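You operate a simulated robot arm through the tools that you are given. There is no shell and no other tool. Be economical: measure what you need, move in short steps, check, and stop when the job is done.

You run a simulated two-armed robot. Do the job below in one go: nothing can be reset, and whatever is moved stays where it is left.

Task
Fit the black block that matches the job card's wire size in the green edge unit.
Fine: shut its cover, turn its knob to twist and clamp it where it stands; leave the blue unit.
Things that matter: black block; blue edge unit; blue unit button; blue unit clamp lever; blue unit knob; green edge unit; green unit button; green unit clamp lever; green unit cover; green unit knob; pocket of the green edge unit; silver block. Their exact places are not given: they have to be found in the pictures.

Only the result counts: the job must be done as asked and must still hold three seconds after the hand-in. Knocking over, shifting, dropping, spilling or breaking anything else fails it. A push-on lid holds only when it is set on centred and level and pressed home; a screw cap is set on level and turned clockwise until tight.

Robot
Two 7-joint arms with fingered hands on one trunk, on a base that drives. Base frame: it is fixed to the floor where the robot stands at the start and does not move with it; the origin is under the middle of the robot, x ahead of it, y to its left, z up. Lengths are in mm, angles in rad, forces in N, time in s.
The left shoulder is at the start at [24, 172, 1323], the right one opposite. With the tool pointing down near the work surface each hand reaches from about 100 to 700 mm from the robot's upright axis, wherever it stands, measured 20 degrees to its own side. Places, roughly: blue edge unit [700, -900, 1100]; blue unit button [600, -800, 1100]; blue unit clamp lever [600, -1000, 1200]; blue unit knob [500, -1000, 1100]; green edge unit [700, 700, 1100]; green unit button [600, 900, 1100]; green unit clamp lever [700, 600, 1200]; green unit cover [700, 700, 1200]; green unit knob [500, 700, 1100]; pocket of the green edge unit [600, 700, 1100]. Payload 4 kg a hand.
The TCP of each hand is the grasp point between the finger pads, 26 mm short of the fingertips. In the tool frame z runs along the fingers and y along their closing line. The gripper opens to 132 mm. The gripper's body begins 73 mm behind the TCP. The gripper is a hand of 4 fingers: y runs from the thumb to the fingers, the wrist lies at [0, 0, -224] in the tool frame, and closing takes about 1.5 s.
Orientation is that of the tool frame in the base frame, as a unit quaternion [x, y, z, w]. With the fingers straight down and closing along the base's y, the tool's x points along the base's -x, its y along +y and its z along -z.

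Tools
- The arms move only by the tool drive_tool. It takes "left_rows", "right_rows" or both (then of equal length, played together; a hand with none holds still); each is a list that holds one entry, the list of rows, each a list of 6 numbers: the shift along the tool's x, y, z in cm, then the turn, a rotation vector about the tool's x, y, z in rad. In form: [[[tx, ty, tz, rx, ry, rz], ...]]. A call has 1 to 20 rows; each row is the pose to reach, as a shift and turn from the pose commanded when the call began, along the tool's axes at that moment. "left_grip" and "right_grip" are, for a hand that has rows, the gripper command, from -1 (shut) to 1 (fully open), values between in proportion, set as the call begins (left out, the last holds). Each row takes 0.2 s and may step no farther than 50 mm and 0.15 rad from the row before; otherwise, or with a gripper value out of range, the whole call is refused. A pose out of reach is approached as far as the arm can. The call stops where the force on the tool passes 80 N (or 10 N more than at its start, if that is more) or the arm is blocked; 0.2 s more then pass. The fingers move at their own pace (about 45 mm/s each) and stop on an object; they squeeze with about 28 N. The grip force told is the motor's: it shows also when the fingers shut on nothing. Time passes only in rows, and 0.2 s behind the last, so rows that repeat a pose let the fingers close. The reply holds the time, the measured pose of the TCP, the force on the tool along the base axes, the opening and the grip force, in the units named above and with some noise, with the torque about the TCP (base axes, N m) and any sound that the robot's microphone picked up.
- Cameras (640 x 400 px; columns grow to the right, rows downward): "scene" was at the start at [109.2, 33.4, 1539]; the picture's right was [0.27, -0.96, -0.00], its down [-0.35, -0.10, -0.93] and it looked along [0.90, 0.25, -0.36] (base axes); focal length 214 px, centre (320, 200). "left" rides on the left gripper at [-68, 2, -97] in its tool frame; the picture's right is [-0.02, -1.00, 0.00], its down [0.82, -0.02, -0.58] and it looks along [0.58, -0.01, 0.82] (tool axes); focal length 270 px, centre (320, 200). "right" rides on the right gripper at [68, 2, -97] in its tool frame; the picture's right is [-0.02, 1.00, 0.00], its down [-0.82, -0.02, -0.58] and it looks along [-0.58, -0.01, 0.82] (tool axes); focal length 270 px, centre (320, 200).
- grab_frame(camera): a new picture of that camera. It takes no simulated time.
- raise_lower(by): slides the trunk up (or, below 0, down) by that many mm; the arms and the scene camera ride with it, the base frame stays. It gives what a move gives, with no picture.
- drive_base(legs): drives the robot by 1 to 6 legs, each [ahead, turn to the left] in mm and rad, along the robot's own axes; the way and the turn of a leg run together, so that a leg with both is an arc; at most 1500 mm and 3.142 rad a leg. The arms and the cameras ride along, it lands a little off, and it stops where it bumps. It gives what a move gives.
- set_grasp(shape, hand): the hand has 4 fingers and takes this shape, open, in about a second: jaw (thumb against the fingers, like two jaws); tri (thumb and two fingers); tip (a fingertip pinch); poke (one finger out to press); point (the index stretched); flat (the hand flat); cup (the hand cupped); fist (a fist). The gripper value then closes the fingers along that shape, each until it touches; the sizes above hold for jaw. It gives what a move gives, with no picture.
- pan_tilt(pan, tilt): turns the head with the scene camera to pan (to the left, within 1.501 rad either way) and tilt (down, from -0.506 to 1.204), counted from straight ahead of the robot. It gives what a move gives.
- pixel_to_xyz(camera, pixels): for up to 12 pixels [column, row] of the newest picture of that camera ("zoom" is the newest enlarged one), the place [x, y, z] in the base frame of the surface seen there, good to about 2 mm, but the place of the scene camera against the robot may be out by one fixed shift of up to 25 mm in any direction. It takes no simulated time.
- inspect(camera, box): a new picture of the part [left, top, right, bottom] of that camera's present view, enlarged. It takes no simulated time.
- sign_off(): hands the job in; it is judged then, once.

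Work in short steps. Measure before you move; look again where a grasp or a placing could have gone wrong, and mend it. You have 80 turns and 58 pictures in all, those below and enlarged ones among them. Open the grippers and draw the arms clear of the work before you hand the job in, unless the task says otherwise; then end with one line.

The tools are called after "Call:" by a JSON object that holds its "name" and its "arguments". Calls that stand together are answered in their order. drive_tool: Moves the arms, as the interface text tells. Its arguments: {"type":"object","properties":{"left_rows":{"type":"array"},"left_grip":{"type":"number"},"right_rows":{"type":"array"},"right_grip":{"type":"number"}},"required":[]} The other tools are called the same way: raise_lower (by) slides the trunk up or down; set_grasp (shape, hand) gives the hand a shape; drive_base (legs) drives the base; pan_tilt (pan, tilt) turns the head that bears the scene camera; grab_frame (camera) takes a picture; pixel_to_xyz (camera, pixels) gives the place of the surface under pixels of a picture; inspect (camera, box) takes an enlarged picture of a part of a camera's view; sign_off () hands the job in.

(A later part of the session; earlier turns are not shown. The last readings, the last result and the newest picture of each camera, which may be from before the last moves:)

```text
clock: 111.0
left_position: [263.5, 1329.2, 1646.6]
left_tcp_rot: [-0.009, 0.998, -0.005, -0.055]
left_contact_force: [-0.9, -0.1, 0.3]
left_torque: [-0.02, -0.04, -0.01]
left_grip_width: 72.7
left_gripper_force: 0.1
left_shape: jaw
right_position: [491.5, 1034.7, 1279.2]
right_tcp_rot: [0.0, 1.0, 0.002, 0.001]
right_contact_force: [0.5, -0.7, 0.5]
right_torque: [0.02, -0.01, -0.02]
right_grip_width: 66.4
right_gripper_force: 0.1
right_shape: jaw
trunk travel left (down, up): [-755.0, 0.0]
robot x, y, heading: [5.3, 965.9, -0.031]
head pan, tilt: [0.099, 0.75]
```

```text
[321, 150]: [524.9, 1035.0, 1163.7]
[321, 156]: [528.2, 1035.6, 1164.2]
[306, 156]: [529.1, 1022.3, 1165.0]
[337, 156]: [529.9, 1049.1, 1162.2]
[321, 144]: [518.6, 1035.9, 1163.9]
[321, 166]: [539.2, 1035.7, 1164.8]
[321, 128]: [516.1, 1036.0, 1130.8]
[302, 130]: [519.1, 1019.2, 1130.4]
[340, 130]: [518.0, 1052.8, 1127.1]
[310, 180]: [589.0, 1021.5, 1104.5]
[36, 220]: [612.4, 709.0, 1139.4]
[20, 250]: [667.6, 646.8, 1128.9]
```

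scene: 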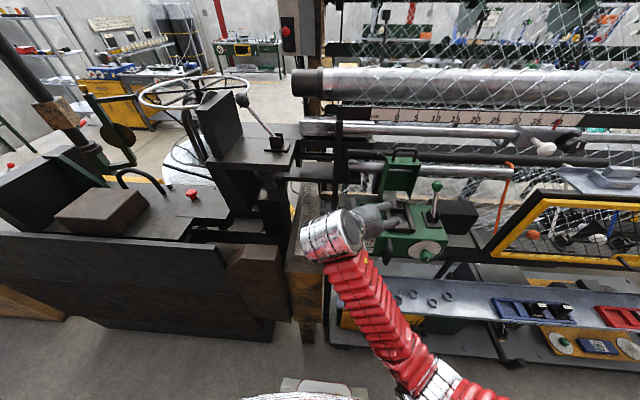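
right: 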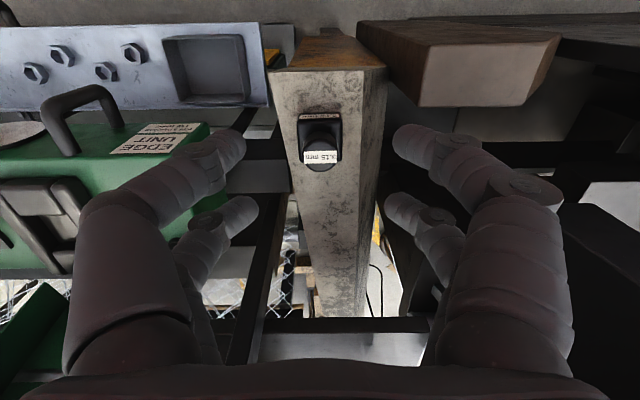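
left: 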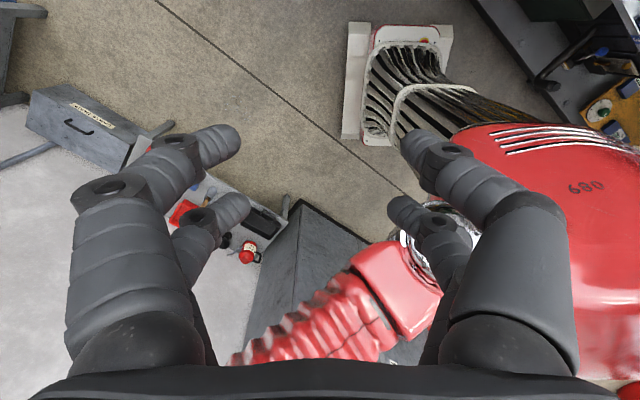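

Knob centre (528,1036), top 1164. I descend with the far pair at the knob: TCP (506,1036,1160), close and lift a little.

Call:
{"name": "drive_tool", "arguments": {"right_rows": [[[-1.45, 0.1, 3, 0, 0, 0], [-1.45, 0.1, 7, 0, 0, 0], [-1.45, 0.1, 10, 0, 0, 0], [-1.45, 0.1, 11.9, 0, 0, 0], [-1.45, 0.1, 11.9, 0, 0, 0]]]}}

Call:
{"name": "drive_tool", "arguments": {"right_rows": [[[0, 0, 0, 0, 0, 0], [0, 0, 0, 0, 0, 0], [0, 0, 0, 0, 0, 0], [0, 0, 0, 0, 0, 0], [0, 0, 0, 0, 0, 0], [0, 0, 0, 0, 0, 0], [0, 0, -1, 0, 0, 0], [0, 0, -3, 0, 0, 0], [0, 0, -3, 0, 0, 0]]], "right_grip": -1}}

Call:
{"name": "grab_frame", "arguments": {"camera": "right"}}

```text
clock: 112.2
left_position: [263.5, 1328.7, 1647.2]
left_tcp_rot: [-0.009, 0.998, -0.005, -0.054]
left_contact_force: [0.1, -0.3, -0.7]
left_torque: [-0.01, 0.0, 0.06]
left_grip_width: 72.6
left_gripper_force: 0.0
left_shape: jaw
right_position: [506.0, 1036.6, 1161.4]
right_tcp_rot: [-0.001, 1.0, 0.0, 0.001]
right_contact_force: [0.2, 0.4, 0.0]
right_torque: [0.0, 0.01, 0.06]
right_grip_width: 66.5
right_gripper_force: 0.0
right_shape: jaw
trunk travel left (down, up): [-755.0, 0.0]
robot x, y, heading: [7.9, 962.4, -0.028]
head pan, tilt: [0.099, 0.75]
```

```text
clock: 114.2
left_position: [264.2, 1329.2, 1646.4]
left_tcp_rot: [-0.009, 0.998, -0.004, -0.056]
left_contact_force: [0.0, -0.1, 0.7]
left_torque: [-0.01, 0.03, 0.02]
left_grip_width: 72.6
left_gripper_force: 0.1
left_shape: jaw
right_position: [507.1, 1036.9, 1191.1]
right_tcp_rot: [-0.001, 1.0, 0.001, 0.0]
right_contact_force: [0.0, 0.1, -4.8]
right_torque: [0.02, 0.09, 0.03]
right_grip_width: 0.0
right_gripper_force: 28.2
right_shape: jaw
trunk travel left (down, up): [-755.0, 0.0]
robot x, y, heading: [8.4, 963.7, -0.028]
head pan, tilt: [0.099, 0.75]
```

```text
15 pictures are left
```

right: 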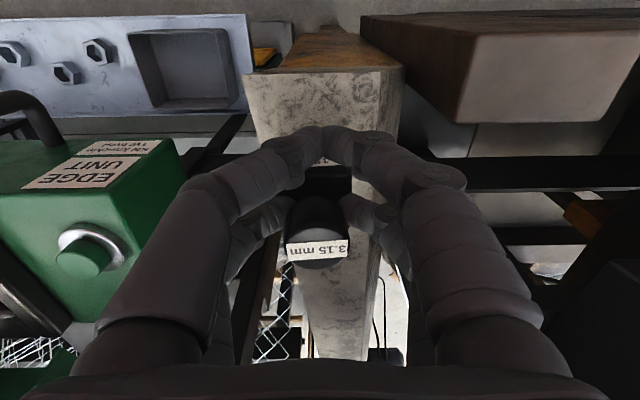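

Held upright at (317,240), load -4.8 N. I raise it and carry it gently in front of the pocket to look.

Call:
{"name": "drive_tool", "arguments": {"right_rows": [[[0, 0, -2, 0, 0, 0], [0, 0, -4.5, 0, 0, 0], [0, 0, -7, 0, 0, 0], [0.5, -2, -9, 0, 0, 0], [1, -4.5, -10, 0, 0, 0], [1, -7, -10, 0, 0, 0], [1, -9.5, -10, 0, 0, 0], [1, -12, -10, 0, 0, 0], [1, -14.5, -10, 0, 0, 0], [1, -17, -10, 0, 0, 0], [1, -19.5, -10, 0, 0, 0], [1, -22, -10, 0, 0, 0], [1, -24.5, -10, 0, 0, 0], [1, -27, -10, 0, 0, 0], [1, -29, -10, 0, 0, 0], [1, -30, -10, 0, 0, 0], [1, -30, -10, 0, 0, 0]]]}}

Call:
{"name": "grab_frame", "arguments": {"camera": "right"}}

```text
clock: 117.8
left_position: [264.1, 1329.7, 1646.4]
left_tcp_rot: [-0.008, 0.998, -0.006, -0.056]
left_contact_force: [0.9, 0.3, -0.9]
left_torque: [-0.01, -0.01, -0.01]
left_grip_width: 72.5
left_gripper_force: 0.0
left_shape: jaw
right_position: [496.3, 735.9, 1290.6]
right_tcp_rot: [0.0, 1.0, 0.0, 0.001]
right_contact_force: [0.1, 0.5, -5.1]
right_torque: [0.05, 0.1, -0.02]
right_grip_width: 0.0
right_gripper_force: 28.0
right_shape: jaw
trunk travel left (down, up): [-755.0, 0.0]
robot x, y, heading: [9.1, 965.6, -0.029]
head pan, tilt: [0.099, 0.75]
```

```text
14 pictures are left
```

right: 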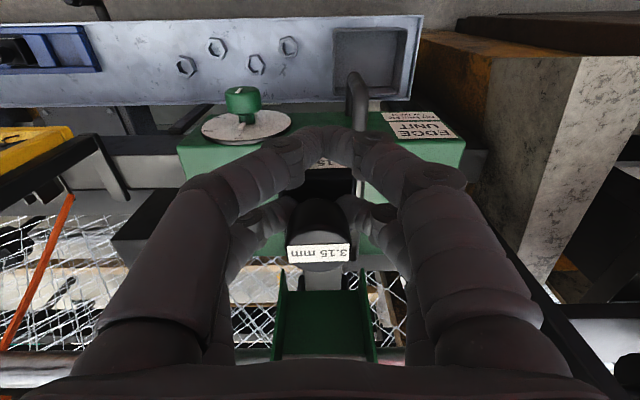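

The hand hides the pocket from its own camera, so I aim the head camera at the pocket and block and measure both in the same picture.

Call:
{"name": "pan_tilt", "arguments": {"pan": -0.4, "tilt": 0.8}}

Call:
{"name": "inspect", "arguments": {"camera": "scene", "box": [240, 120, 420, 232]}}

```text
clock: 118.7
left_position: [265.0, 1328.7, 1648.1]
left_tcp_rot: [-0.009, 0.998, -0.005, -0.055]
left_contact_force: [0.9, 0.0, 0.7]
left_torque: [0.01, -0.03, -0.01]
left_grip_width: 72.6
left_gripper_force: 0.0
left_shape: jaw
right_position: [496.1, 736.5, 1290.1]
right_tcp_rot: [-0.001, 1.0, 0.001, 0.0]
right_contact_force: [0.2, 0.1, -4.4]
right_torque: [-0.01, 0.11, -0.01]
right_grip_width: 0.1
right_gripper_force: 28.2
right_shape: jaw
trunk travel left (down, up): [-755.0, 0.0]
robot x, y, heading: [7.6, 963.9, -0.027]
head pan, tilt: [-0.4, 0.799]
```

```text
3.56 times, centred on (330, 176) of scene
```

zoom: 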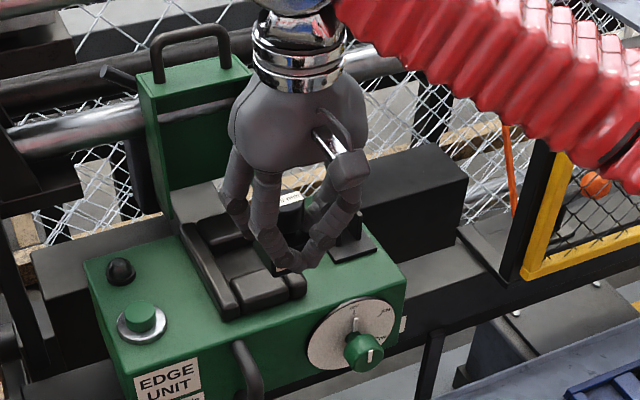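

Call:
{"name": "pixel_to_xyz", "arguments": {"camera": "zoom", "pixels": [[200, 262], [215, 285], [222, 305], [245, 297], [290, 285], [235, 260], [245, 270], [225, 235], [237, 281], [212, 262], [228, 248], [262, 284]]}}

Call:
{"name": "drive_tool", "arguments": {"right_rows": [[[2, 4, 0, 0, 0, 0], [4, 8, 0, 0, 0, 0], [6, 12, 0, 0, 0, 0], [6, 14, 0, 0, 0, 0], [6, 14, 0, 0, 0, 0]]]}}

Call:
{"name": "inspect", "arguments": {"camera": "scene", "box": [260, 150, 380, 225]}}

```text
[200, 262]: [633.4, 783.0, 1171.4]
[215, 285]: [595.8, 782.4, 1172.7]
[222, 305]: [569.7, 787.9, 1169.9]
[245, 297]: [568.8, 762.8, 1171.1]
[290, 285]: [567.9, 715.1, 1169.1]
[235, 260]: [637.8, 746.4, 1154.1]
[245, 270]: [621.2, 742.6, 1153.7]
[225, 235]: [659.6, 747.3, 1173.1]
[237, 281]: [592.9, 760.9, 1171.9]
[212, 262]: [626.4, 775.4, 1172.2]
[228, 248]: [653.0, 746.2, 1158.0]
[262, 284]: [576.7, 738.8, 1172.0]
```

```text
clock: 119.9
left_position: [264.7, 1328.1, 1647.4]
left_tcp_rot: [-0.009, 0.998, -0.003, -0.056]
left_contact_force: [-0.8, 0.2, -0.4]
left_torque: [0.02, -0.03, -0.02]
left_grip_width: 72.5
left_gripper_force: 0.1
left_shape: jaw
right_position: [434.3, 876.1, 1291.3]
right_tcp_rot: [0.0, 1.0, 0.001, 0.0]
right_contact_force: [0.3, 0.4, -4.5]
right_torque: [0.02, 0.14, -0.01]
right_grip_width: 0.0
right_gripper_force: 27.9
right_shape: jaw
trunk travel left (down, up): [-755.0, 0.0]
robot x, y, heading: [8.6, 965.8, -0.028]
head pan, tilt: [-0.4, 0.799]
```

```text
5.33 times, centred on (320, 188) of scene
```

zoom: 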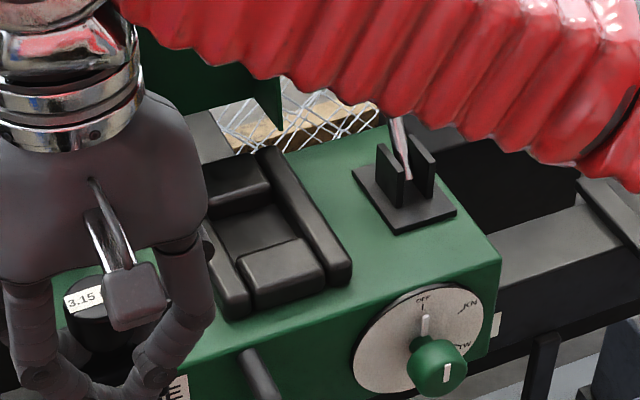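

Now the whole pocket is visible: floor with front, back and side rails; the dial reads OFF / KN / TW. I measure the pocket edges, and the held block in the same picture for the camera shift.

Call:
{"name": "pixel_to_xyz", "arguments": {"camera": "zoom", "pixels": [[250, 232], [222, 240], [290, 228], [300, 262], [260, 280], [285, 250], [240, 190], [325, 262], [220, 275], [85, 300], [270, 192], [253, 248]]}}

Call:
{"name": "pixel_to_xyz", "arguments": {"camera": "zoom", "pixels": [[275, 218], [312, 258], [228, 262], [235, 285], [445, 372], [425, 330], [423, 298], [470, 305], [462, 345], [390, 350], [440, 355], [400, 130]]}}

```text
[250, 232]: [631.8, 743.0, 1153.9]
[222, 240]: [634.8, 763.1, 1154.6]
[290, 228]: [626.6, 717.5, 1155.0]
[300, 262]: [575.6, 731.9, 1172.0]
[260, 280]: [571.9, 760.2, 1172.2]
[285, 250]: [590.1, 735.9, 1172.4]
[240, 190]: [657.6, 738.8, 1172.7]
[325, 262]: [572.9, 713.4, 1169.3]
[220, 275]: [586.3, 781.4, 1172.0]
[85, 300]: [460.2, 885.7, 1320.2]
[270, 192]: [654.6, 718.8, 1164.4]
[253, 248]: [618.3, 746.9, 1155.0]
```

```text
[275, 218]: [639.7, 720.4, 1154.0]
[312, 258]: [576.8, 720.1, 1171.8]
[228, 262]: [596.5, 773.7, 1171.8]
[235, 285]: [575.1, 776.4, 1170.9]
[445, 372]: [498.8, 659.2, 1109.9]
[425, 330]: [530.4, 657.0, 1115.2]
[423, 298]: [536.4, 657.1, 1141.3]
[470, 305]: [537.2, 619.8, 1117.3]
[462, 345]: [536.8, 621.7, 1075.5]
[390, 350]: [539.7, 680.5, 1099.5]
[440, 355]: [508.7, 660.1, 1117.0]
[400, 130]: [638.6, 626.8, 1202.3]
```

The scene frame has an unknown shift, so I move the hand left to where its own camera can see the pocket and measure it directly.

Call:
{"name": "drive_tool", "arguments": {"right_rows": [[[-1, 4, 0, 0, 0, 0], [-2.5, 8, 0, 0, 0, 0], [-4, 12, 0, 0, 0, 0], [-5.5, 15, 0, 0, 0, 0], [-5.5, 16, 0, 0, 0, 0], [-5.5, 16, 0, 0, 0, 0]]]}}

Call:
{"name": "inspect", "arguments": {"camera": "right", "box": [0, 130, 180, 280]}}

```text
clock: 121.3
left_position: [264.3, 1328.8, 1646.7]
left_tcp_rot: [-0.009, 0.998, -0.005, -0.056]
left_contact_force: [0.2, -0.5, 0.0]
left_torque: [-0.03, -0.01, -0.03]
left_grip_width: 72.4
left_gripper_force: 0.0
left_shape: jaw
right_position: [491.9, 1036.5, 1292.5]
right_tcp_rot: [0.0, 1.0, 0.0, 0.0]
right_contact_force: [-0.3, 0.5, -4.0]
right_torque: [0.01, 0.12, 0.0]
right_grip_width: 0.0
right_gripper_force: 27.9
right_shape: jaw
trunk travel left (down, up): [-755.0, 0.0]
robot x, y, heading: [8.5, 968.4, -0.026]
head pan, tilt: [-0.4, 0.799]
```

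```text
2.67 times, centred on (90, 205) of right
```

zoom: 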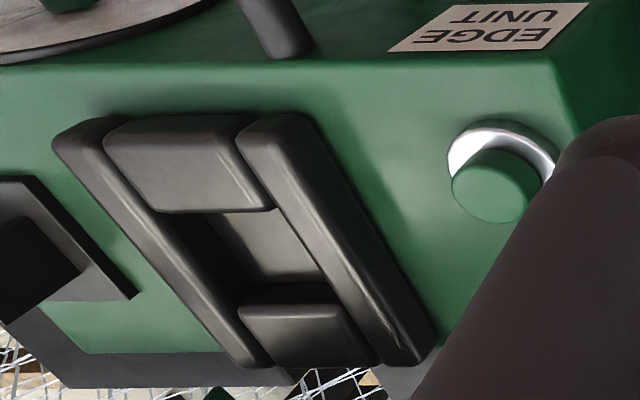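

Call:
{"name": "pixel_to_xyz", "arguments": {"camera": "zoom", "pixels": [[200, 205], [250, 204], [265, 235], [300, 245], [270, 265], [285, 297], [330, 295], [255, 320], [275, 190], [310, 250], [160, 205], [205, 270]]}}

Call:
{"name": "pixel_to_xyz", "arguments": {"camera": "zoom", "pixels": [[255, 160], [295, 215], [325, 260], [345, 320], [230, 150], [140, 190], [190, 260], [240, 335], [300, 310], [290, 330], [230, 208], [245, 290]]}}

```text
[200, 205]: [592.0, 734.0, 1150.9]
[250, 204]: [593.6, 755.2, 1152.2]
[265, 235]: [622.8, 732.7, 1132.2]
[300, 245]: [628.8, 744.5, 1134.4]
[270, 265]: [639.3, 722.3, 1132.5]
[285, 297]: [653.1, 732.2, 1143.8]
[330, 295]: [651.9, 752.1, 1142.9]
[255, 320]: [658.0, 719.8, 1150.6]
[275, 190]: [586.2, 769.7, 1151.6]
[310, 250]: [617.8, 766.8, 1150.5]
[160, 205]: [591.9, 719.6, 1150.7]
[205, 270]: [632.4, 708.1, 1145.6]
```

```text
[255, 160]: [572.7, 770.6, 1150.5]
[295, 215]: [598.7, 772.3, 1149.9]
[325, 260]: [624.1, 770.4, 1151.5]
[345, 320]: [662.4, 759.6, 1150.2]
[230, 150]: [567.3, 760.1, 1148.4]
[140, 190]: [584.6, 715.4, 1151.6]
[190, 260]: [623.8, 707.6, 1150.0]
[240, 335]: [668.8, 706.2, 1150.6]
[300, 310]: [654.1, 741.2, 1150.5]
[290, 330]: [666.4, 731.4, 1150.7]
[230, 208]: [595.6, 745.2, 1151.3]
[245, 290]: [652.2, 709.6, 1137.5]
```

The pocket measures x 598–652, y 709–766, floor z 1133, rim 1151, so its centre is (625,738). With the block 22 mm ahead of the TCP and its base 57 mm below, I go to TCP (603,738.5,1235) above it.

Call:
{"name": "drive_tool", "arguments": {"right_rows": [[[0, -3, 0, 0, 0, 0], [0, -7, 0, 0, 0, 0], [0, -11, 0, 0, 0, 0], [0, -15, 0, 0, 0, 0], [0, -19, 0, 0, 0, 0], [0, -23, 0, 0, 0, 0], [0, -27, 0, 0, 0, 0], [0, -29.8, 0, 0, 0, 0], [-3, -29.8, 0, 0, 0, 0], [-6, -29.8, 0, 0, 0, 0], [-9, -29.8, 0, 0, 0, 0], [-11.1, -29.8, 1.5, 0, 0, 0], [-11.1, -29.8, 4, 0, 0, 0], [-11.1, -29.8, 5.7, 0, 0, 0], [-11.1, -29.8, 5.7, 0, 0, 0]]]}}

Call:
{"name": "inspect", "arguments": {"camera": "scene", "box": [260, 130, 400, 220]}}

```text
clock: 124.5
left_position: [265.2, 1329.7, 1648.1]
left_tcp_rot: [-0.009, 0.998, -0.005, -0.055]
left_contact_force: [0.4, 0.1, 0.7]
left_torque: [0.0, -0.02, 0.02]
left_grip_width: 72.4
left_gripper_force: 0.1
left_shape: jaw
right_position: [602.8, 736.6, 1233.7]
right_tcp_rot: [0.0, 1.0, 0.001, 0.001]
right_contact_force: [0.1, -0.2, -5.0]
right_torque: [0.0, 0.13, 0.0]
right_grip_width: 0.1
right_gripper_force: 28.5
right_shape: jaw
trunk travel left (down, up): [-755.0, 0.0]
robot x, y, heading: [4.8, 965.5, -0.029]
head pan, tilt: [-0.4, 0.799]
```

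```text
4.44 times, centred on (330, 175) of scene
```

zoom: 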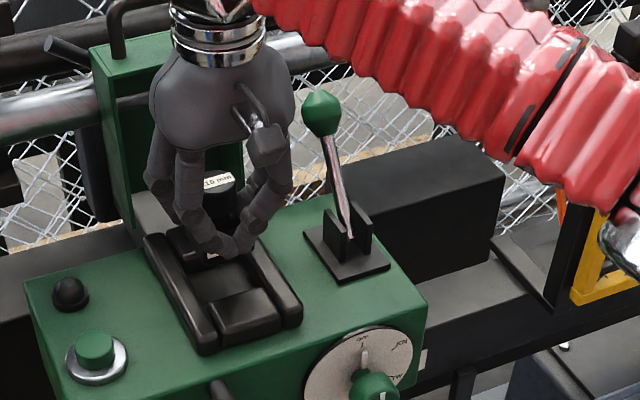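

The block is aligned over the pocket. I lower it slowly to the seat, watching force.

Call:
{"name": "drive_tool", "arguments": {"right_rows": [[[0, 0.15, 1, 0, 0, 0], [0, 0.15, 2, 0, 0, 0], [0, 0.15, 2.8, 0, 0, 0], [0, 0.15, 3.4, 0, 0, 0], [0, 0.15, 3.9, 0, 0, 0], [0, 0.15, 4.3, 0, 0, 0], [0, 0.15, 4.5, 0, 0, 0]]]}}

```text
clock: 126.1
left_position: [264.5, 1330.2, 1644.8]
left_tcp_rot: [-0.009, 0.998, -0.005, -0.057]
left_contact_force: [-0.2, 0.0, -0.9]
left_torque: [0.03, -0.01, 0.0]
left_grip_width: 72.6
left_gripper_force: 0.1
left_shape: jaw
right_position: [602.4, 739.4, 1188.0]
right_tcp_rot: [0.0, 1.0, 0.001, 0.0]
right_contact_force: [0.0, 1.0, -4.6]
right_torque: [0.0, 0.11, 0.01]
right_grip_width: 0.2
right_gripper_force: 28.1
right_shape: jaw
trunk travel left (down, up): [-755.0, 0.0]
robot x, y, heading: [7.6, 963.1, -0.031]
head pan, tilt: [-0.4, 0.799]
```

Still hanging free, well below the rim. I continue in 2 mm steps until it touches.

Call:
{"name": "drive_tool", "arguments": {"right_rows": [[[0, 0, 0.2, 0, 0, 0], [0, 0, 0.4, 0, 0, 0], [0, 0, 0.5, 0, 0, 0]]]}}

Call:
{"name": "inspect", "arguments": {"camera": "scene", "box": [260, 130, 400, 220]}}

```text
clock: 126.9
left_position: [261.9, 1329.1, 1647.0]
left_tcp_rot: [-0.009, 0.998, -0.005, -0.055]
left_contact_force: [0.0, 0.6, -0.3]
left_torque: [0.04, 0.01, -0.02]
left_grip_width: 72.6
left_gripper_force: 0.0
left_shape: jaw
right_position: [602.3, 739.5, 1184.7]
right_tcp_rot: [0.0, 1.0, 0.0, 0.003]
right_contact_force: [0.9, -2.3, 13.8]
right_torque: [-0.16, -0.3, 0.0]
right_grip_width: 0.2
right_gripper_force: 27.4
right_shape: jaw
trunk travel left (down, up): [-755.0, 0.0]
robot x, y, heading: [8.0, 962.7, -0.028]
head pan, tilt: [-0.4, 0.799]
```

```text
4.44 times, centred on (330, 175) of scene
```

zoom: 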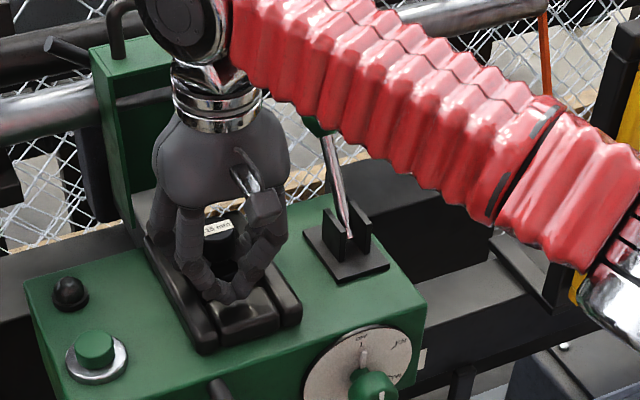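

Contact at +14 N: the block rests on the pocket floor. I release, rise straight up, draw back, and check.

Call:
{"name": "drive_tool", "arguments": {"right_rows": [[[0, 0, -0.2, 0, 0, 0], [0, 0, -0.2, 0, 0, 0], [0, 0, -0.2, 0, 0, 0], [0, 0, -0.2, 0, 0, 0], [0, 0, -2, 0, 0, 0], [0, 0, -5, 0, 0, 0], [0, 0, -9, 0, 0, 0], [2, 0, -12, 0, 0, 0], [6, 0, -13, 0, 0, 0], [10, 0, -13, 0, 0, 0], [13, 0, -13, 0, 0, 0]]], "right_grip": -0.1}}

Call:
{"name": "grab_frame", "arguments": {"camera": "right"}}

Call:
{"name": "pixel_to_xyz", "arguments": {"camera": "right", "pixels": [[318, 180], [318, 200], [318, 215], [280, 260], [360, 260], [320, 270], [320, 330], [320, 290], [300, 310], [340, 310], [320, 350], [320, 240]]}}

```text
clock: 129.3
left_position: [263.0, 1328.2, 1647.6]
left_tcp_rot: [-0.009, 0.998, -0.005, -0.055]
left_contact_force: [0.0, -1.1, 0.1]
left_torque: [0.01, 0.02, 0.01]
left_grip_width: 72.7
left_gripper_force: 0.1
left_shape: jaw
right_position: [471.7, 738.7, 1313.3]
right_tcp_rot: [0.0, 1.0, 0.001, 0.0]
right_contact_force: [-0.2, 0.2, 0.5]
right_torque: [-0.01, -0.02, 0.05]
right_grip_width: 58.9
right_gripper_force: 0.1
right_shape: jaw
trunk travel left (down, up): [-755.0, 0.0]
robot x, y, heading: [12.1, 967.2, -0.029]
head pan, tilt: [-0.4, 0.799]
```

```text
8 pictures are left
```

right: 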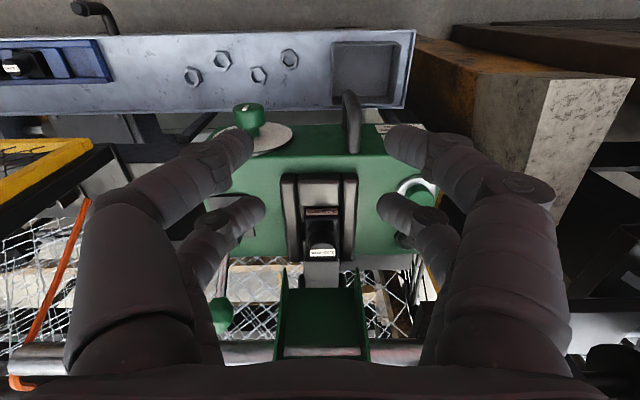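

```text
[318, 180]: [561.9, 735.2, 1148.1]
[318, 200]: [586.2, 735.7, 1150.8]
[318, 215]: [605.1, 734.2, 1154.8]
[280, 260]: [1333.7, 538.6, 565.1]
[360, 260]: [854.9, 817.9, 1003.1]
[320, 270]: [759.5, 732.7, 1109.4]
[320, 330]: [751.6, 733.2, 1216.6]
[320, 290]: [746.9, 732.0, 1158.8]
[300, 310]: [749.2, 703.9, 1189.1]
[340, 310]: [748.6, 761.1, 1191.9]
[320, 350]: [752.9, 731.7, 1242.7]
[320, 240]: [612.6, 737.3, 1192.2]
```

The block sits in the pocket with its knob top at z 1192. Next is the cover, whose panel stands at x≈750 with the handle above it. I drive 90 mm closer, move the hand right out of the view, and look at the handle with the head camera.

Call:
{"name": "drive_tool", "arguments": {"right_rows": [[[3, -3, 0, 0, 0, 0], [6, -6, 0, 0, 0, 0], [9, -9, 0, 0, 0, 0], [11, -12, 0, 0, 0, 0], [11, -15, 0, 0, 0, 0], [11, -17, 0, 0, 0, 0]]], "right_grip": -1}}

Call:
{"name": "drive_base", "arguments": {"legs": [[90, 0.02]]}}

Call:
{"name": "pan_tilt", "arguments": {"pan": -0.35, "tilt": 0.75}}

Call:
{"name": "inspect", "arguments": {"camera": "scene", "box": [220, 90, 420, 215]}}

```text
clock: 130.7
left_position: [265.2, 1329.0, 1646.0]
left_tcp_rot: [-0.009, 0.998, -0.005, -0.056]
left_contact_force: [-0.7, -1.1, -0.7]
left_torque: [-0.01, -0.01, -0.01]
left_grip_width: 72.7
left_gripper_force: 0.1
left_shape: jaw
right_position: [360.7, 568.8, 1312.6]
right_tcp_rot: [0.0, 1.0, 0.001, 0.0]
right_contact_force: [0.2, -0.1, -0.8]
right_torque: [0.01, -0.01, -0.01]
right_grip_width: 0.0
right_gripper_force: 28.4
right_shape: jaw
trunk travel left (down, up): [-755.0, 0.0]
robot x, y, heading: [7.6, 965.2, -0.026]
head pan, tilt: [-0.4, 0.799]
```

```text
clock: 131.8
left_position: [348.1, 1333.5, 1647.0]
left_tcp_rot: [-0.02, 0.998, -0.006, -0.056]
left_contact_force: [1.1, 0.0, 0.1]
left_torque: [0.03, 0.02, 0.0]
left_grip_width: 72.7
left_gripper_force: 0.0
left_shape: jaw
right_position: [460.1, 575.4, 1311.7]
right_tcp_rot: [-0.01, 1.0, 0.001, 0.0]
right_contact_force: [0.9, -0.3, 0.0]
right_torque: [-0.01, 0.03, -0.02]
right_grip_width: 0.2
right_gripper_force: 28.5
right_shape: jaw
trunk travel left (down, up): [-755.0, 0.0]
robot x, y, heading: [100.0, 957.8, -0.004]
head pan, tilt: [-0.4, 0.799]
```

```text
clock: 132.4
left_position: [348.8, 1333.7, 1646.7]
left_tcp_rot: [-0.02, 0.998, -0.006, -0.056]
left_contact_force: [-0.3, 0.1, -0.2]
left_torque: [-0.01, 0.0, -0.01]
left_grip_width: 72.6
left_gripper_force: 0.2
left_shape: jaw
right_position: [461.0, 576.1, 1312.7]
right_tcp_rot: [-0.009, 1.0, 0.001, -0.001]
right_contact_force: [-0.5, -0.5, 0.3]
right_torque: [0.0, 0.02, -0.02]
right_grip_width: 0.0
right_gripper_force: 27.5
right_shape: jaw
trunk travel left (down, up): [-755.0, 0.0]
robot x, y, heading: [96.7, 958.6, -0.003]
head pan, tilt: [-0.351, 0.75]
```

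```text
3.20 times, centred on (320, 152) of scene
```

zoom: 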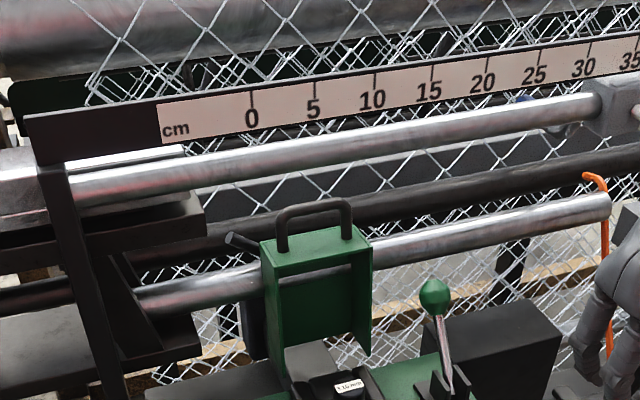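

The handle bar is at (312,207) in the zoom. I measure it, the panel top, and the lever.

Call:
{"name": "pixel_to_xyz", "arguments": {"camera": "zoom", "pixels": [[295, 211], [312, 207], [330, 203], [281, 232], [347, 222], [281, 247], [347, 237], [300, 257], [320, 248], [435, 293], [352, 385], [268, 300]]}}

```text
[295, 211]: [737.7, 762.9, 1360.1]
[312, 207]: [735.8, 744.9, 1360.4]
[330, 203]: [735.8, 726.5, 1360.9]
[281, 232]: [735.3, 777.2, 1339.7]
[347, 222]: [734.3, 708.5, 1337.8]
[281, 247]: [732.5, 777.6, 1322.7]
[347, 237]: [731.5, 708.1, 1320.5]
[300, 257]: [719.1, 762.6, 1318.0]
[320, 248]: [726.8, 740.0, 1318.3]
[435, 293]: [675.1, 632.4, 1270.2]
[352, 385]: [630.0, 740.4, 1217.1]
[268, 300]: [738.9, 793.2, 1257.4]
```

True handle bar is about (739,740,1335), standing 40 mm above the cover's end. I will straddle the bar with the two closed finger pairs (one in front, one behind): first move above it.

Call:
{"name": "drive_tool", "arguments": {"right_rows": [[[0, 2, -4, 0, 0, 0.01], [-2, 5, -7, 0, 0, 0.018], [-5, 8, -9, 0, 0, 0.018], [-8, 11, -9, 0, 0, 0.018], [-11, 14, -9, 0, 0, 0.018], [-14, 16.4, -9, 0, 0, 0.018], [-18, 16.4, -9, 0, 0, 0.018], [-22, 16.4, -9, 0, 0, 0.018], [-25, 16.4, -9, 0, 0, 0.018], [-27.8, 16.4, -9, 0, 0, 0.018], [-27.8, 16.4, -9, 0, 0, 0.018]]]}}

```text
clock: 134.2
left_position: [340.0, 1334.4, 1647.8]
left_tcp_rot: [-0.02, 0.998, -0.006, -0.053]
left_contact_force: [-0.2, 0.2, -0.3]
left_torque: [-0.02, 0.03, -0.03]
left_grip_width: 72.7
left_gripper_force: 0.1
left_shape: jaw
right_position: [650.0, 743.4, 1407.8]
right_tcp_rot: [-0.005, 1.0, -0.002, -0.011]
right_contact_force: [-17.0, -0.1, 7.0]
right_torque: [-0.13, -0.74, -0.35]
right_grip_width: 0.0
right_gripper_force: 27.5
right_shape: jaw
trunk travel left (down, up): [-755.0, 0.0]
robot x, y, heading: [98.2, 961.3, -0.005]
head pan, tilt: [-0.351, 0.75]
stopped in row 8 (right hand): the force on the tool passed its limit at 112 N (the readings are from after the stop); the commanded pose is now the measured one
```

The hand touched something ahead at about z 1450. I measure the ruler beam and rails in the last picture.

Call:
{"name": "pixel_to_xyz", "arguments": {"camera": "zoom", "pixels": [[310, 100], [310, 80], [310, 122], [310, 155], [310, 175], [312, 40], [60, 180], [100, 130], [240, 240], [400, 240], [420, 60], [300, 330]]}}

Call:
{"name": "drive_tool", "arguments": {"right_rows": [[[3, 0, 0, 0, 0, 0], [6, 0, 0, 0, 0, 0], [6, 0, 0, 0, 0, 0]]]}}

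```text
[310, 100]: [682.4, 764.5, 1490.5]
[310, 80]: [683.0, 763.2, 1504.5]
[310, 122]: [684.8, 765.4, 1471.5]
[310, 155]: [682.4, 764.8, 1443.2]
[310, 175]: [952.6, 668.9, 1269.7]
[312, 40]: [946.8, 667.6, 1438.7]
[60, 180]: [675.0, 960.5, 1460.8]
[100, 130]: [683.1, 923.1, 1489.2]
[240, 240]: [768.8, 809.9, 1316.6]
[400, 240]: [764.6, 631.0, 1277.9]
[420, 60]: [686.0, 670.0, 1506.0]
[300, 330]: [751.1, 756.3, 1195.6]
```

```text
clock: 135.0
left_position: [350.0, 1332.8, 1646.9]
left_tcp_rot: [-0.02, 0.998, -0.006, -0.058]
left_contact_force: [0.4, -0.1, 0.3]
left_torque: [0.0, 0.05, 0.0]
left_grip_width: 72.4
left_gripper_force: 0.0
left_shape: jaw
right_position: [597.2, 742.6, 1402.6]
right_tcp_rot: [-0.005, 1.0, -0.003, -0.014]
right_contact_force: [-0.1, 0.5, -0.1]
right_torque: [0.02, 0.05, 0.02]
right_grip_width: 0.0
right_gripper_force: 27.5
right_shape: jaw
trunk travel left (down, up): [-755.0, 0.0]
robot x, y, heading: [97.7, 961.8, -0.01]
head pan, tilt: [-0.351, 0.75]
```

A rail/ruler beam hangs at x≈682, z 1400–1485, so the handle must be reached level from beneath it. I turn the hand level (fingers forward) at (557,773,1340), to pinch the handle's left leg (y≈773) with the lower finger pair.

Call:
{"name": "drive_tool", "arguments": {"right_rows": [[[0.4, 0.3, 0.5, 0, -0.134, 0], [0.8, 0.6, 1, 0, -0.268, 0], [1.2, 0.9, 1.5, 0, -0.4, 0], [1.6, 1.2, 2, 0, -0.534, 0], [2, 1.5, 2.5, 0, -0.667, 0], [2.4, 1.8, 3, 0, -0.8, 0], [2.8, 2.1, 3.6, 0, -0.934, 0], [3.2, 2.4, 4.2, 0, -1.067, 0], [3.6, 2.7, 4.8, 0, -1.2, 0], [4, 3, 5.4, 0, -1.334, 0], [4, 3, 6, 0, -1.467, 0], [4, 3, 6.3, 0, -1.6, 0], [4, 3, 6.3, 0, -1.6, 0], [4, 3, 6.3, 0, -1.6, 0]]], "right_grip": -0.35}}

```text
clock: 138.0
left_position: [346.2, 1331.9, 1647.4]
left_tcp_rot: [-0.02, 0.998, -0.006, -0.057]
left_contact_force: [1.1, -0.5, -1.1]
left_torque: [0.01, -0.01, -0.01]
left_grip_width: 72.4
left_gripper_force: 0.0
left_shape: jaw
right_position: [553.6, 770.7, 1343.8]
right_tcp_rot: [-0.006, 0.706, 0.002, 0.708]
right_contact_force: [-0.8, -0.4, 0.1]
right_torque: [0.01, 0.0, 0.02]
right_grip_width: 42.9
right_gripper_force: 0.1
right_shape: jaw
right hand out of reach, approached as far as the arm can: row 8, 9, 10
trunk travel left (down, up): [-755.0, 0.0]
robot x, y, heading: [99.5, 961.6, -0.004]
head pan, tilt: [-0.351, 0.75]
```

Level pose reached. From here the hand camera looks forward and up; I take one picture to confirm the handle leg relative to the fingers.

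Call:
{"name": "grab_frame", "arguments": {"camera": "right"}}

```text
6 pictures are left
```

right: 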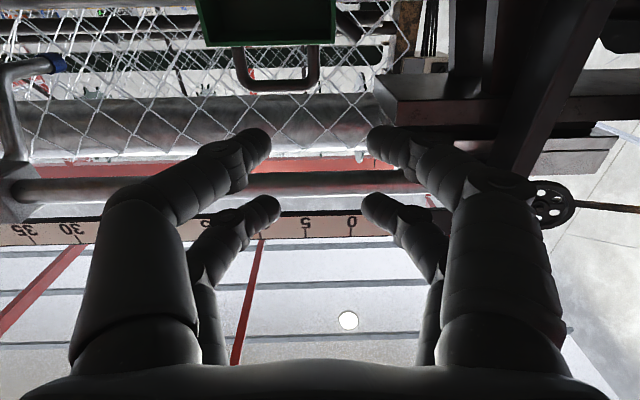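

The handle appears at the top (legs at (240,62) and (316,62), bar at (278,88)). I measure them.

Call:
{"name": "pixel_to_xyz", "arguments": {"camera": "right", "pixels": [[315, 60], [315, 70], [239, 60], [278, 86], [260, 86], [298, 86], [270, 40], [215, 35], [328, 35], [315, 52], [313, 80], [270, 44]]}}

```text
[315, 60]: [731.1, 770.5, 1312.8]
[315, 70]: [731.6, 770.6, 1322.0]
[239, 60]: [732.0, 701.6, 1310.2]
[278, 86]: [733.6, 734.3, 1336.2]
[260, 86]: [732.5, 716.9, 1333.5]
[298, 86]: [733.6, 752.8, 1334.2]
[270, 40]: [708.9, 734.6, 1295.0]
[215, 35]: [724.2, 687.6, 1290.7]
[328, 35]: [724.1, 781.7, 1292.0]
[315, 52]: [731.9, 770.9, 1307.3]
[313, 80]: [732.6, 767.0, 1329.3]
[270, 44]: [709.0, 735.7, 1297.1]
```

Left leg at (731–741, 770.5), z 1297–1335. I advance to pinch it with the lower pair at z≈1318 and close.

Call:
{"name": "drive_tool", "arguments": {"right_rows": [[[0.38, 0, 4.5, 0, 0, 0], [0.38, 0, 9, 0, 0, 0], [0.38, 0, 13, 0, 0, 0], [0.38, 0, 16, 0, 0, 0], [0.38, 0, 17.5, 0, 0, 0], [0.38, 0, 17.5, 0, 0, 0]]]}}

Call:
{"name": "drive_tool", "arguments": {"right_rows": [[[0, 0, 0, 0, 0, 0], [0, 0, 0, 0, 0, 0], [0, 0, 0, 0, 0, 0], [0, 0, 0, 0, 0, 0], [-0.15, 0, -0.7, 0, 0, 0], [-0.3, 0, -1.4, 0, 0, 0], [-0.53, 0, -3, 0, 0, 0], [-0.6, 0, -4.6, 0, 0, 0], [-0.53, 0, -6.2, 0, 0, 0], [-0.32, 0, -7.8, 0, 0, 0], [0, 0, -9.4, 0, 0, 0], [0.5, 0, -10.9, 0, 0, 0], [1, 0, -12.1, 0, 0, 0]]], "right_grip": -1}}

```text
clock: 139.4
left_position: [346.5, 1333.6, 1646.8]
left_tcp_rot: [-0.019, 0.998, -0.005, -0.057]
left_contact_force: [0.0, 0.3, 0.0]
left_torque: [-0.04, 0.0, 0.01]
left_grip_width: 72.8
left_gripper_force: 0.0
left_shape: jaw
right_position: [729.1, 773.6, 1341.0]
right_tcp_rot: [-0.005, 0.707, 0.003, 0.708]
right_contact_force: [-0.7, 0.7, -0.4]
right_torque: [0.01, 0.01, -0.01]
right_grip_width: 42.7
right_gripper_force: 0.0
right_shape: jaw
trunk travel left (down, up): [-755.0, 0.0]
robot x, y, heading: [98.2, 963.1, -0.004]
head pan, tilt: [-0.351, 0.75]
```

```text
clock: 142.2
left_position: [354.8, 1332.9, 1645.6]
left_tcp_rot: [-0.02, 0.998, -0.005, -0.058]
left_contact_force: [-0.3, 0.3, 0.5]
left_torque: [-0.06, 0.01, -0.01]
left_grip_width: 72.3
left_gripper_force: 0.0
left_shape: jaw
right_position: [615.2, 772.9, 1324.2]
right_tcp_rot: [-0.006, 0.71, 0.002, 0.704]
right_contact_force: [21.1, 3.3, -26.7]
right_torque: [1.5, -1.4, -0.18]
right_grip_width: 0.1
right_gripper_force: 27.8
right_shape: jaw
trunk travel left (down, up): [-755.0, 0.0]
robot x, y, heading: [97.6, 958.0, -0.007]
head pan, tilt: [-0.351, 0.75]
```

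The cover is swinging: the pull direction shows its hinge near (750,1140), and it is now well past upright (about 38°). I relax downward a little, open, and withdraw so it can fall shut.

Call:
{"name": "drive_tool", "arguments": {"right_rows": [[[1, 0, 0.3, 0, 0, 0], [2, 0, 0.3, 0, 0, 0], [2.4, 0, 0.2, 0, 0, 0]]]}}

Call:
{"name": "drive_tool", "arguments": {"right_rows": [[[0, 0, 0, 0, 0, 0], [0, 0, 0, 0, 0, 0], [0, 0, 0, 0, 0, 0], [0, 0, -3, 0, 0, 0], [0, 0, -7, 0, 0, 0], [-2, 0, -11, 0, 0, 0], [-6, 0, -14, 0, 0, 0], [-6, 0, -16, 0, 0, 0]]], "right_grip": -0.3}}

Call:
{"name": "grab_frame", "arguments": {"camera": "scene"}}

```text
clock: 143.0
left_position: [341.6, 1332.4, 1648.9]
left_tcp_rot: [-0.02, 0.998, -0.006, -0.055]
left_contact_force: [0.4, -0.2, 0.5]
left_torque: [-0.01, -0.01, 0.03]
left_grip_width: 72.5
left_gripper_force: 0.0
left_shape: jaw
right_position: [605.6, 773.6, 1311.9]
right_tcp_rot: [-0.006, 0.702, 0.001, 0.712]
right_contact_force: [-10.2, -5.2, 19.9]
right_torque: [0.01, -0.37, -0.12]
right_grip_width: 0.0
right_gripper_force: 27.8
right_shape: jaw
trunk travel left (down, up): [-755.0, 0.0]
robot x, y, heading: [98.4, 962.2, -0.009]
head pan, tilt: [-0.351, 0.75]
```

```text
clock: 144.8
left_position: [344.6, 1332.7, 1647.5]
left_tcp_rot: [-0.019, 0.998, -0.005, -0.057]
left_contact_force: [0.0, -0.6, 0.8]
left_torque: [0.03, -0.02, 0.03]
left_grip_width: 72.6
left_gripper_force: 0.1
left_shape: jaw
right_position: [494.3, 781.2, 1316.5]
right_tcp_rot: [-0.006, 0.705, 0.002, 0.709]
right_contact_force: [-0.4, 0.1, 0.2]
right_torque: [0.0, -0.02, 0.0]
right_grip_width: 45.9
right_gripper_force: 0.0
right_shape: jaw
right hand out of reach, approached as far as the arm can: row 6, 7, 8
trunk travel left (down, up): [-755.0, 0.0]
robot x, y, heading: [102.9, 964.0, -0.006]
head pan, tilt: [-0.351, 0.75]
```

```text
5 pictures are left
```

scene: 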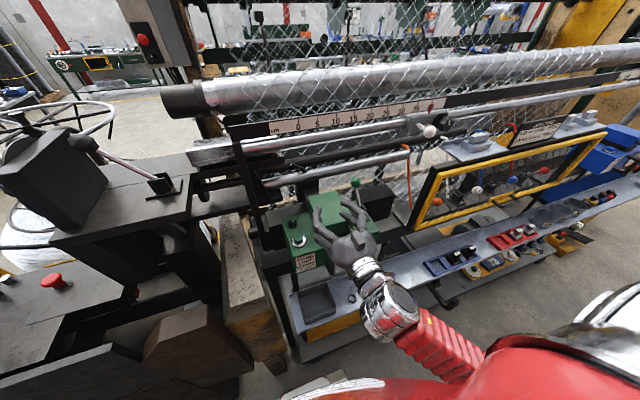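

The hand partly hides the cover; I probe depths around (310–345,195–240) to see the cover's state.

Call:
{"name": "pixel_to_xyz", "arguments": {"camera": "scene", "pixels": [[310, 197], [322, 198], [335, 197], [325, 205], [327, 213], [320, 230], [325, 240], [315, 225], [330, 190], [345, 200], [355, 184], [296, 240]]}}

```text
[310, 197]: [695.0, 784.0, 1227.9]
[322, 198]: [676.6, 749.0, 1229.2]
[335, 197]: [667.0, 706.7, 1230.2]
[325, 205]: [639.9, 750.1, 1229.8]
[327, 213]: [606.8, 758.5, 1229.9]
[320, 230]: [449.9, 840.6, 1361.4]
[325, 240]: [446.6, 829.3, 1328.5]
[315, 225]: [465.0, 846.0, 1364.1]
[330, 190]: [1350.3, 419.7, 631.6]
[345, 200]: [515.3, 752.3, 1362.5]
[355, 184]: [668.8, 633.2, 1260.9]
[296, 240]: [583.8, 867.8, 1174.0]
```

The cover's top reads flat at z≈1208 over x 607–695: it is shut. Next the dial: centre about (537,653,1079), TW roughly 122° clockwise from OFF. I back the base 130 mm, lower the trunk, and bring the level hand in front of the knob, pre-rolled.

Call:
{"name": "drive_base", "arguments": {"legs": [[-130, 0]]}}

Call:
{"name": "raise_lower", "arguments": {"by": -120}}

Call:
{"name": "drive_tool", "arguments": {"right_rows": [[[2, -2, 0, 0, 0, 0], [4, -4, 0, 0, 0, -0.12], [6, -6, 0, 0, 0, -0.25], [8, -8, 1, 0, 0, -0.38], [10, -10.5, 2, 0, 0, -0.51], [11.7, -12.8, 3, 0, 0, -0.64], [11.7, -12.8, 4, 0, 0, -0.77], [11.7, -12.8, 5, 0, 0, -0.9], [11.7, -12.8, 6, 0, 0, -1.0], [11.7, -12.8, 6, 0, 0, -1.0]]], "right_grip": 0.2}}

Call:
{"name": "grab_frame", "arguments": {"camera": "right"}}

```text
clock: 146.1
left_position: [214.1, 1334.6, 1647.5]
left_tcp_rot: [-0.019, 0.998, -0.006, -0.058]
left_contact_force: [-0.4, 0.5, 0.0]
left_torque: [0.0, 0.03, 0.02]
left_grip_width: 72.8
left_gripper_force: 0.0
left_shape: jaw
right_position: [365.7, 782.6, 1315.4]
right_tcp_rot: [-0.007, 0.706, 0.002, 0.708]
right_contact_force: [-0.4, 0.8, -0.2]
right_torque: [0.0, 0.0, 0.0]
right_grip_width: 46.2
right_gripper_force: 0.1
right_shape: jaw
trunk travel left (down, up): [-755.0, 0.0]
robot x, y, heading: [-30.3, 963.4, -0.006]
head pan, tilt: [-0.351, 0.75]
```

```text
clock: 147.6
left_position: [214.5, 1335.0, 1527.2]
left_tcp_rot: [-0.02, 0.998, -0.005, -0.057]
left_contact_force: [0.1, -0.1, -0.7]
left_torque: [-0.02, 0.02, 0.02]
left_grip_width: 72.7
left_gripper_force: 0.2
left_shape: jaw
right_position: [365.1, 781.7, 1196.1]
right_tcp_rot: [-0.006, 0.705, 0.001, 0.709]
right_contact_force: [-0.3, 0.7, 0.0]
right_torque: [0.02, 0.01, -0.03]
right_grip_width: 45.9
right_gripper_force: 0.0
right_shape: jaw
trunk travel left (down, up): [-635.0, 120.0]
robot x, y, heading: [-34.7, 961.9, -0.005]
head pan, tilt: [-0.351, 0.75]
```

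```text
clock: 149.8
left_position: [213.8, 1334.9, 1527.2]
left_tcp_rot: [-0.019, 0.998, -0.005, -0.056]
left_contact_force: [-1.2, 0.5, 0.6]
left_torque: [-0.05, -0.01, 0.02]
left_grip_width: 72.7
left_gripper_force: 0.1
left_shape: jaw
right_position: [426.2, 656.0, 1080.0]
right_tcp_rot: [-0.343, 0.616, -0.339, 0.623]
right_contact_force: [-0.9, 0.5, -0.1]
right_torque: [0.01, -0.04, 0.0]
right_grip_width: 78.9
right_gripper_force: 0.0
right_shape: jaw
trunk travel left (down, up): [-635.0, 120.0]
robot x, y, heading: [-31.5, 962.5, -0.007]
head pan, tilt: [-0.351, 0.75]
```

```text
4 pictures are left
```

right: 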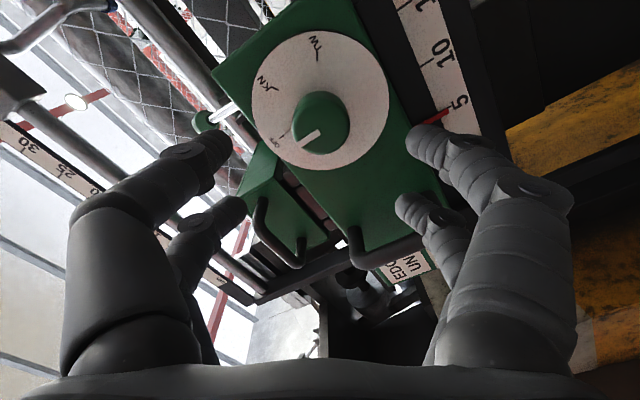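

The dial is clear: knob at (321,122) pointing to OFF (293,143), KN (270,87), TW (317,58). I measure them.

Call:
{"name": "pixel_to_xyz", "arguments": {"camera": "right", "pixels": [[321, 122], [310, 137], [296, 141], [278, 91], [317, 60], [270, 83], [316, 45], [278, 138], [346, 122], [296, 122], [321, 95], [321, 150]]}}

Call:
{"name": "pixel_to_xyz", "arguments": {"camera": "right", "pixels": [[253, 90], [389, 100], [345, 33], [305, 168], [320, 105], [335, 130], [304, 140], [317, 131], [215, 115], [300, 30]]}}

```text
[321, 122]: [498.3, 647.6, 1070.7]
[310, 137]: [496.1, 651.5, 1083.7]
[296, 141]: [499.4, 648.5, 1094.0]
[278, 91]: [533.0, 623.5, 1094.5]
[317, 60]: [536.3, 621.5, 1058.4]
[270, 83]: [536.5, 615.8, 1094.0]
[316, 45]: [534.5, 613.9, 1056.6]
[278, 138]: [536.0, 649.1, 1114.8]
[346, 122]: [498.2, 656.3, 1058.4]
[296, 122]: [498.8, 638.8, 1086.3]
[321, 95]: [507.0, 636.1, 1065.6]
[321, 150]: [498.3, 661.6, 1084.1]
```

```text
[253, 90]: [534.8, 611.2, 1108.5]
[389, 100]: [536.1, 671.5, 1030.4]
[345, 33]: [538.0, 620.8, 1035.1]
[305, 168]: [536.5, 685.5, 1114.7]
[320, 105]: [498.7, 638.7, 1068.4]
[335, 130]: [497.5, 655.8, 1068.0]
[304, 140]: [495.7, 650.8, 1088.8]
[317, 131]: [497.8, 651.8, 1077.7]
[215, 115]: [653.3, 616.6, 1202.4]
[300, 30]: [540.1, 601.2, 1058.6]
```

Dial centre is (651,1077); KN tick at about 57–60° and TW at 120° clockwise. I advance so the four fingers cage the knob at TCP (502,651,1077) and close.

Call:
{"name": "drive_tool", "arguments": {"right_rows": [[[0.3, 0, 3.5, 0, 0, 0], [0.69, 0, 6, 0, 0, 0], [0.69, 0, 7.5, 0, 0, 0], [0.69, 0, 7.5, 0, 0, 0]]]}}

Call:
{"name": "drive_tool", "arguments": {"right_rows": [[[0, 0, 0, 0, 0, 0], [0, 0, 0, 0, 0, 0], [0, 0, 0, 0, 0, 0], [0, 0, 0, 0, 0, 0], [0, 0, 0, 0, 0, 0], [0, 0, 0, 0, 0, 0], [0, 0, 0, 0, 0, 0]]], "right_grip": -1}}

```text
clock: 150.8
left_position: [214.2, 1334.4, 1527.6]
left_tcp_rot: [-0.02, 0.998, -0.006, -0.056]
left_contact_force: [0.0, 0.1, 0.1]
left_torque: [-0.01, 0.03, -0.04]
left_grip_width: 72.4
left_gripper_force: 0.0
left_shape: jaw
right_position: [501.3, 650.4, 1076.6]
right_tcp_rot: [-0.343, 0.616, -0.338, 0.623]
right_contact_force: [-0.6, 0.2, -0.1]
right_torque: [0.02, 0.02, 0.0]
right_grip_width: 78.6
right_gripper_force: 0.1
right_shape: jaw
trunk travel left (down, up): [-635.0, 120.0]
robot x, y, heading: [-34.3, 963.7, -0.003]
head pan, tilt: [-0.351, 0.75]
```

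```text
clock: 152.4
left_position: [218.4, 1332.5, 1526.9]
left_tcp_rot: [-0.02, 0.998, -0.005, -0.058]
left_contact_force: [-0.3, 0.0, 0.3]
left_torque: [0.03, 0.01, 0.03]
left_grip_width: 72.9
left_gripper_force: 0.1
left_shape: jaw
right_position: [505.5, 648.4, 1076.1]
right_tcp_rot: [-0.343, 0.616, -0.339, 0.622]
right_contact_force: [23.2, -0.5, 1.4]
right_torque: [0.0, 0.01, -0.1]
right_grip_width: 6.1
right_gripper_force: 28.1
right_shape: jaw
trunk travel left (down, up): [-635.0, 120.0]
robot x, y, heading: [-33.6, 963.8, -0.003]
head pan, tilt: [-0.351, 0.75]
```

The cage is closed on the knob (width 6, firm). I turn 120° clockwise.

Call:
{"name": "drive_tool", "arguments": {"right_rows": [[[0, 0, 0, 0, 0, 0.14], [0, 0, 0, 0, 0, 0.28], [0, 0, 0, 0, 0, 0.42], [0, 0, 0, 0, 0, 0.56], [0, 0, 0, 0, 0, 0.7], [0, 0, 0, 0, 0, 0.84], [0, 0, 0, 0, 0, 0.98], [0, 0, 0, 0, 0, 1.12], [0, 0, 0, 0, 0, 1.26], [0, 0, 0, 0, 0, 1.4], [0, 0, 0, 0, 0, 1.54], [0, 0, 0, 0, 0, 1.68], [0, 0, 0, 0, 0, 1.82], [0, 0, 0, 0, 0, 1.96], [0, 0, 0, 0, 0, 2.1], [0, 0, 0, 0, 0, 2.1], [0, 0, 0, 0, 0, 2.1]]]}}

Call:
{"name": "drive_tool", "arguments": {"right_rows": [[[0, 0, 0, 0, 0, 0], [0, 0, 0, 0, 0, 0], [0, 0, 0, 0, 0, 0], [0, 0, 0, 0, 0, 0], [0, 0, 0, 0, 0, 0], [0, 0, -3, 0, 0, 0], [0, 0, -7, 0, 0, 0], [0, 0, -8, 0, 0, 0]]], "right_grip": 0.2}}

Call:
{"name": "grab_frame", "arguments": {"camera": "right"}}

```text
clock: 156.0
left_position: [218.5, 1334.9, 1527.4]
left_tcp_rot: [-0.02, 0.998, -0.006, -0.058]
left_contact_force: [0.6, 0.4, 0.3]
left_torque: [-0.02, -0.03, 0.0]
left_grip_width: 72.7
left_gripper_force: 0.1
left_shape: jaw
right_position: [505.8, 650.3, 1075.1]
right_tcp_rot: [0.364, 0.605, 0.371, 0.603]
right_contact_force: [22.3, 5.9, -4.1]
right_torque: [0.0, 0.12, 0.1]
right_grip_width: 5.2
right_gripper_force: 28.1
right_shape: jaw
trunk travel left (down, up): [-635.0, 120.0]
robot x, y, heading: [-32.8, 962.8, -0.004]
head pan, tilt: [-0.351, 0.75]
```

```text
clock: 157.8
left_position: [214.6, 1335.2, 1526.2]
left_tcp_rot: [-0.02, 0.998, -0.006, -0.056]
left_contact_force: [0.1, -0.5, -0.2]
left_torque: [0.02, -0.02, 0.0]
left_grip_width: 72.6
left_gripper_force: 0.2
left_shape: jaw
right_position: [422.5, 647.8, 1075.2]
right_tcp_rot: [0.364, 0.604, 0.372, 0.603]
right_contact_force: [-0.9, 0.3, -1.3]
right_torque: [0.0, -0.01, -0.01]
right_grip_width: 78.7
right_gripper_force: 0.0
right_shape: jaw
trunk travel left (down, up): [-635.0, 120.0]
robot x, y, heading: [-32.8, 962.0, -0.002]
head pan, tilt: [-0.351, 0.75]
```

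```text
3 pictures are left
```

right: 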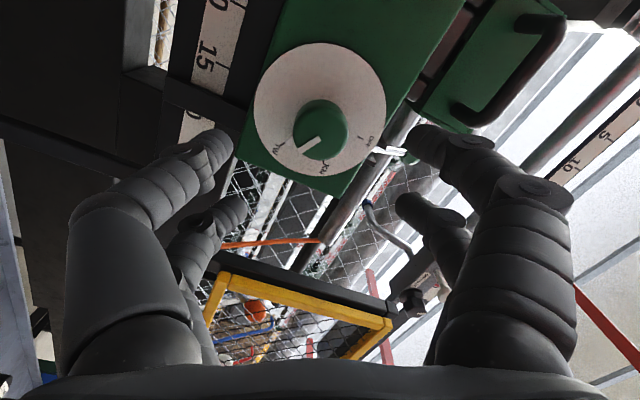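

The pointer now lies between KN and TW, at about (303,147). I measure its angle.

Call:
{"name": "pixel_to_xyz", "arguments": {"camera": "right", "pixels": [[320, 138], [315, 141], [308, 145], [304, 148], [300, 149], [277, 149], [284, 145], [323, 167], [320, 160], [318, 130]]}}

```text
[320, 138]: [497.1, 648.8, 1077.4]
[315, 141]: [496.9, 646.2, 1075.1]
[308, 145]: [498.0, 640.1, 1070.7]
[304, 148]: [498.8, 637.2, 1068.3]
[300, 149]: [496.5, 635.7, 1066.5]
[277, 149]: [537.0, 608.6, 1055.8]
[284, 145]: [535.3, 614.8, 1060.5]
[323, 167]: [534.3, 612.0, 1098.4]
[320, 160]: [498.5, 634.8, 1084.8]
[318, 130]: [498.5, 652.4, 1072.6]
```

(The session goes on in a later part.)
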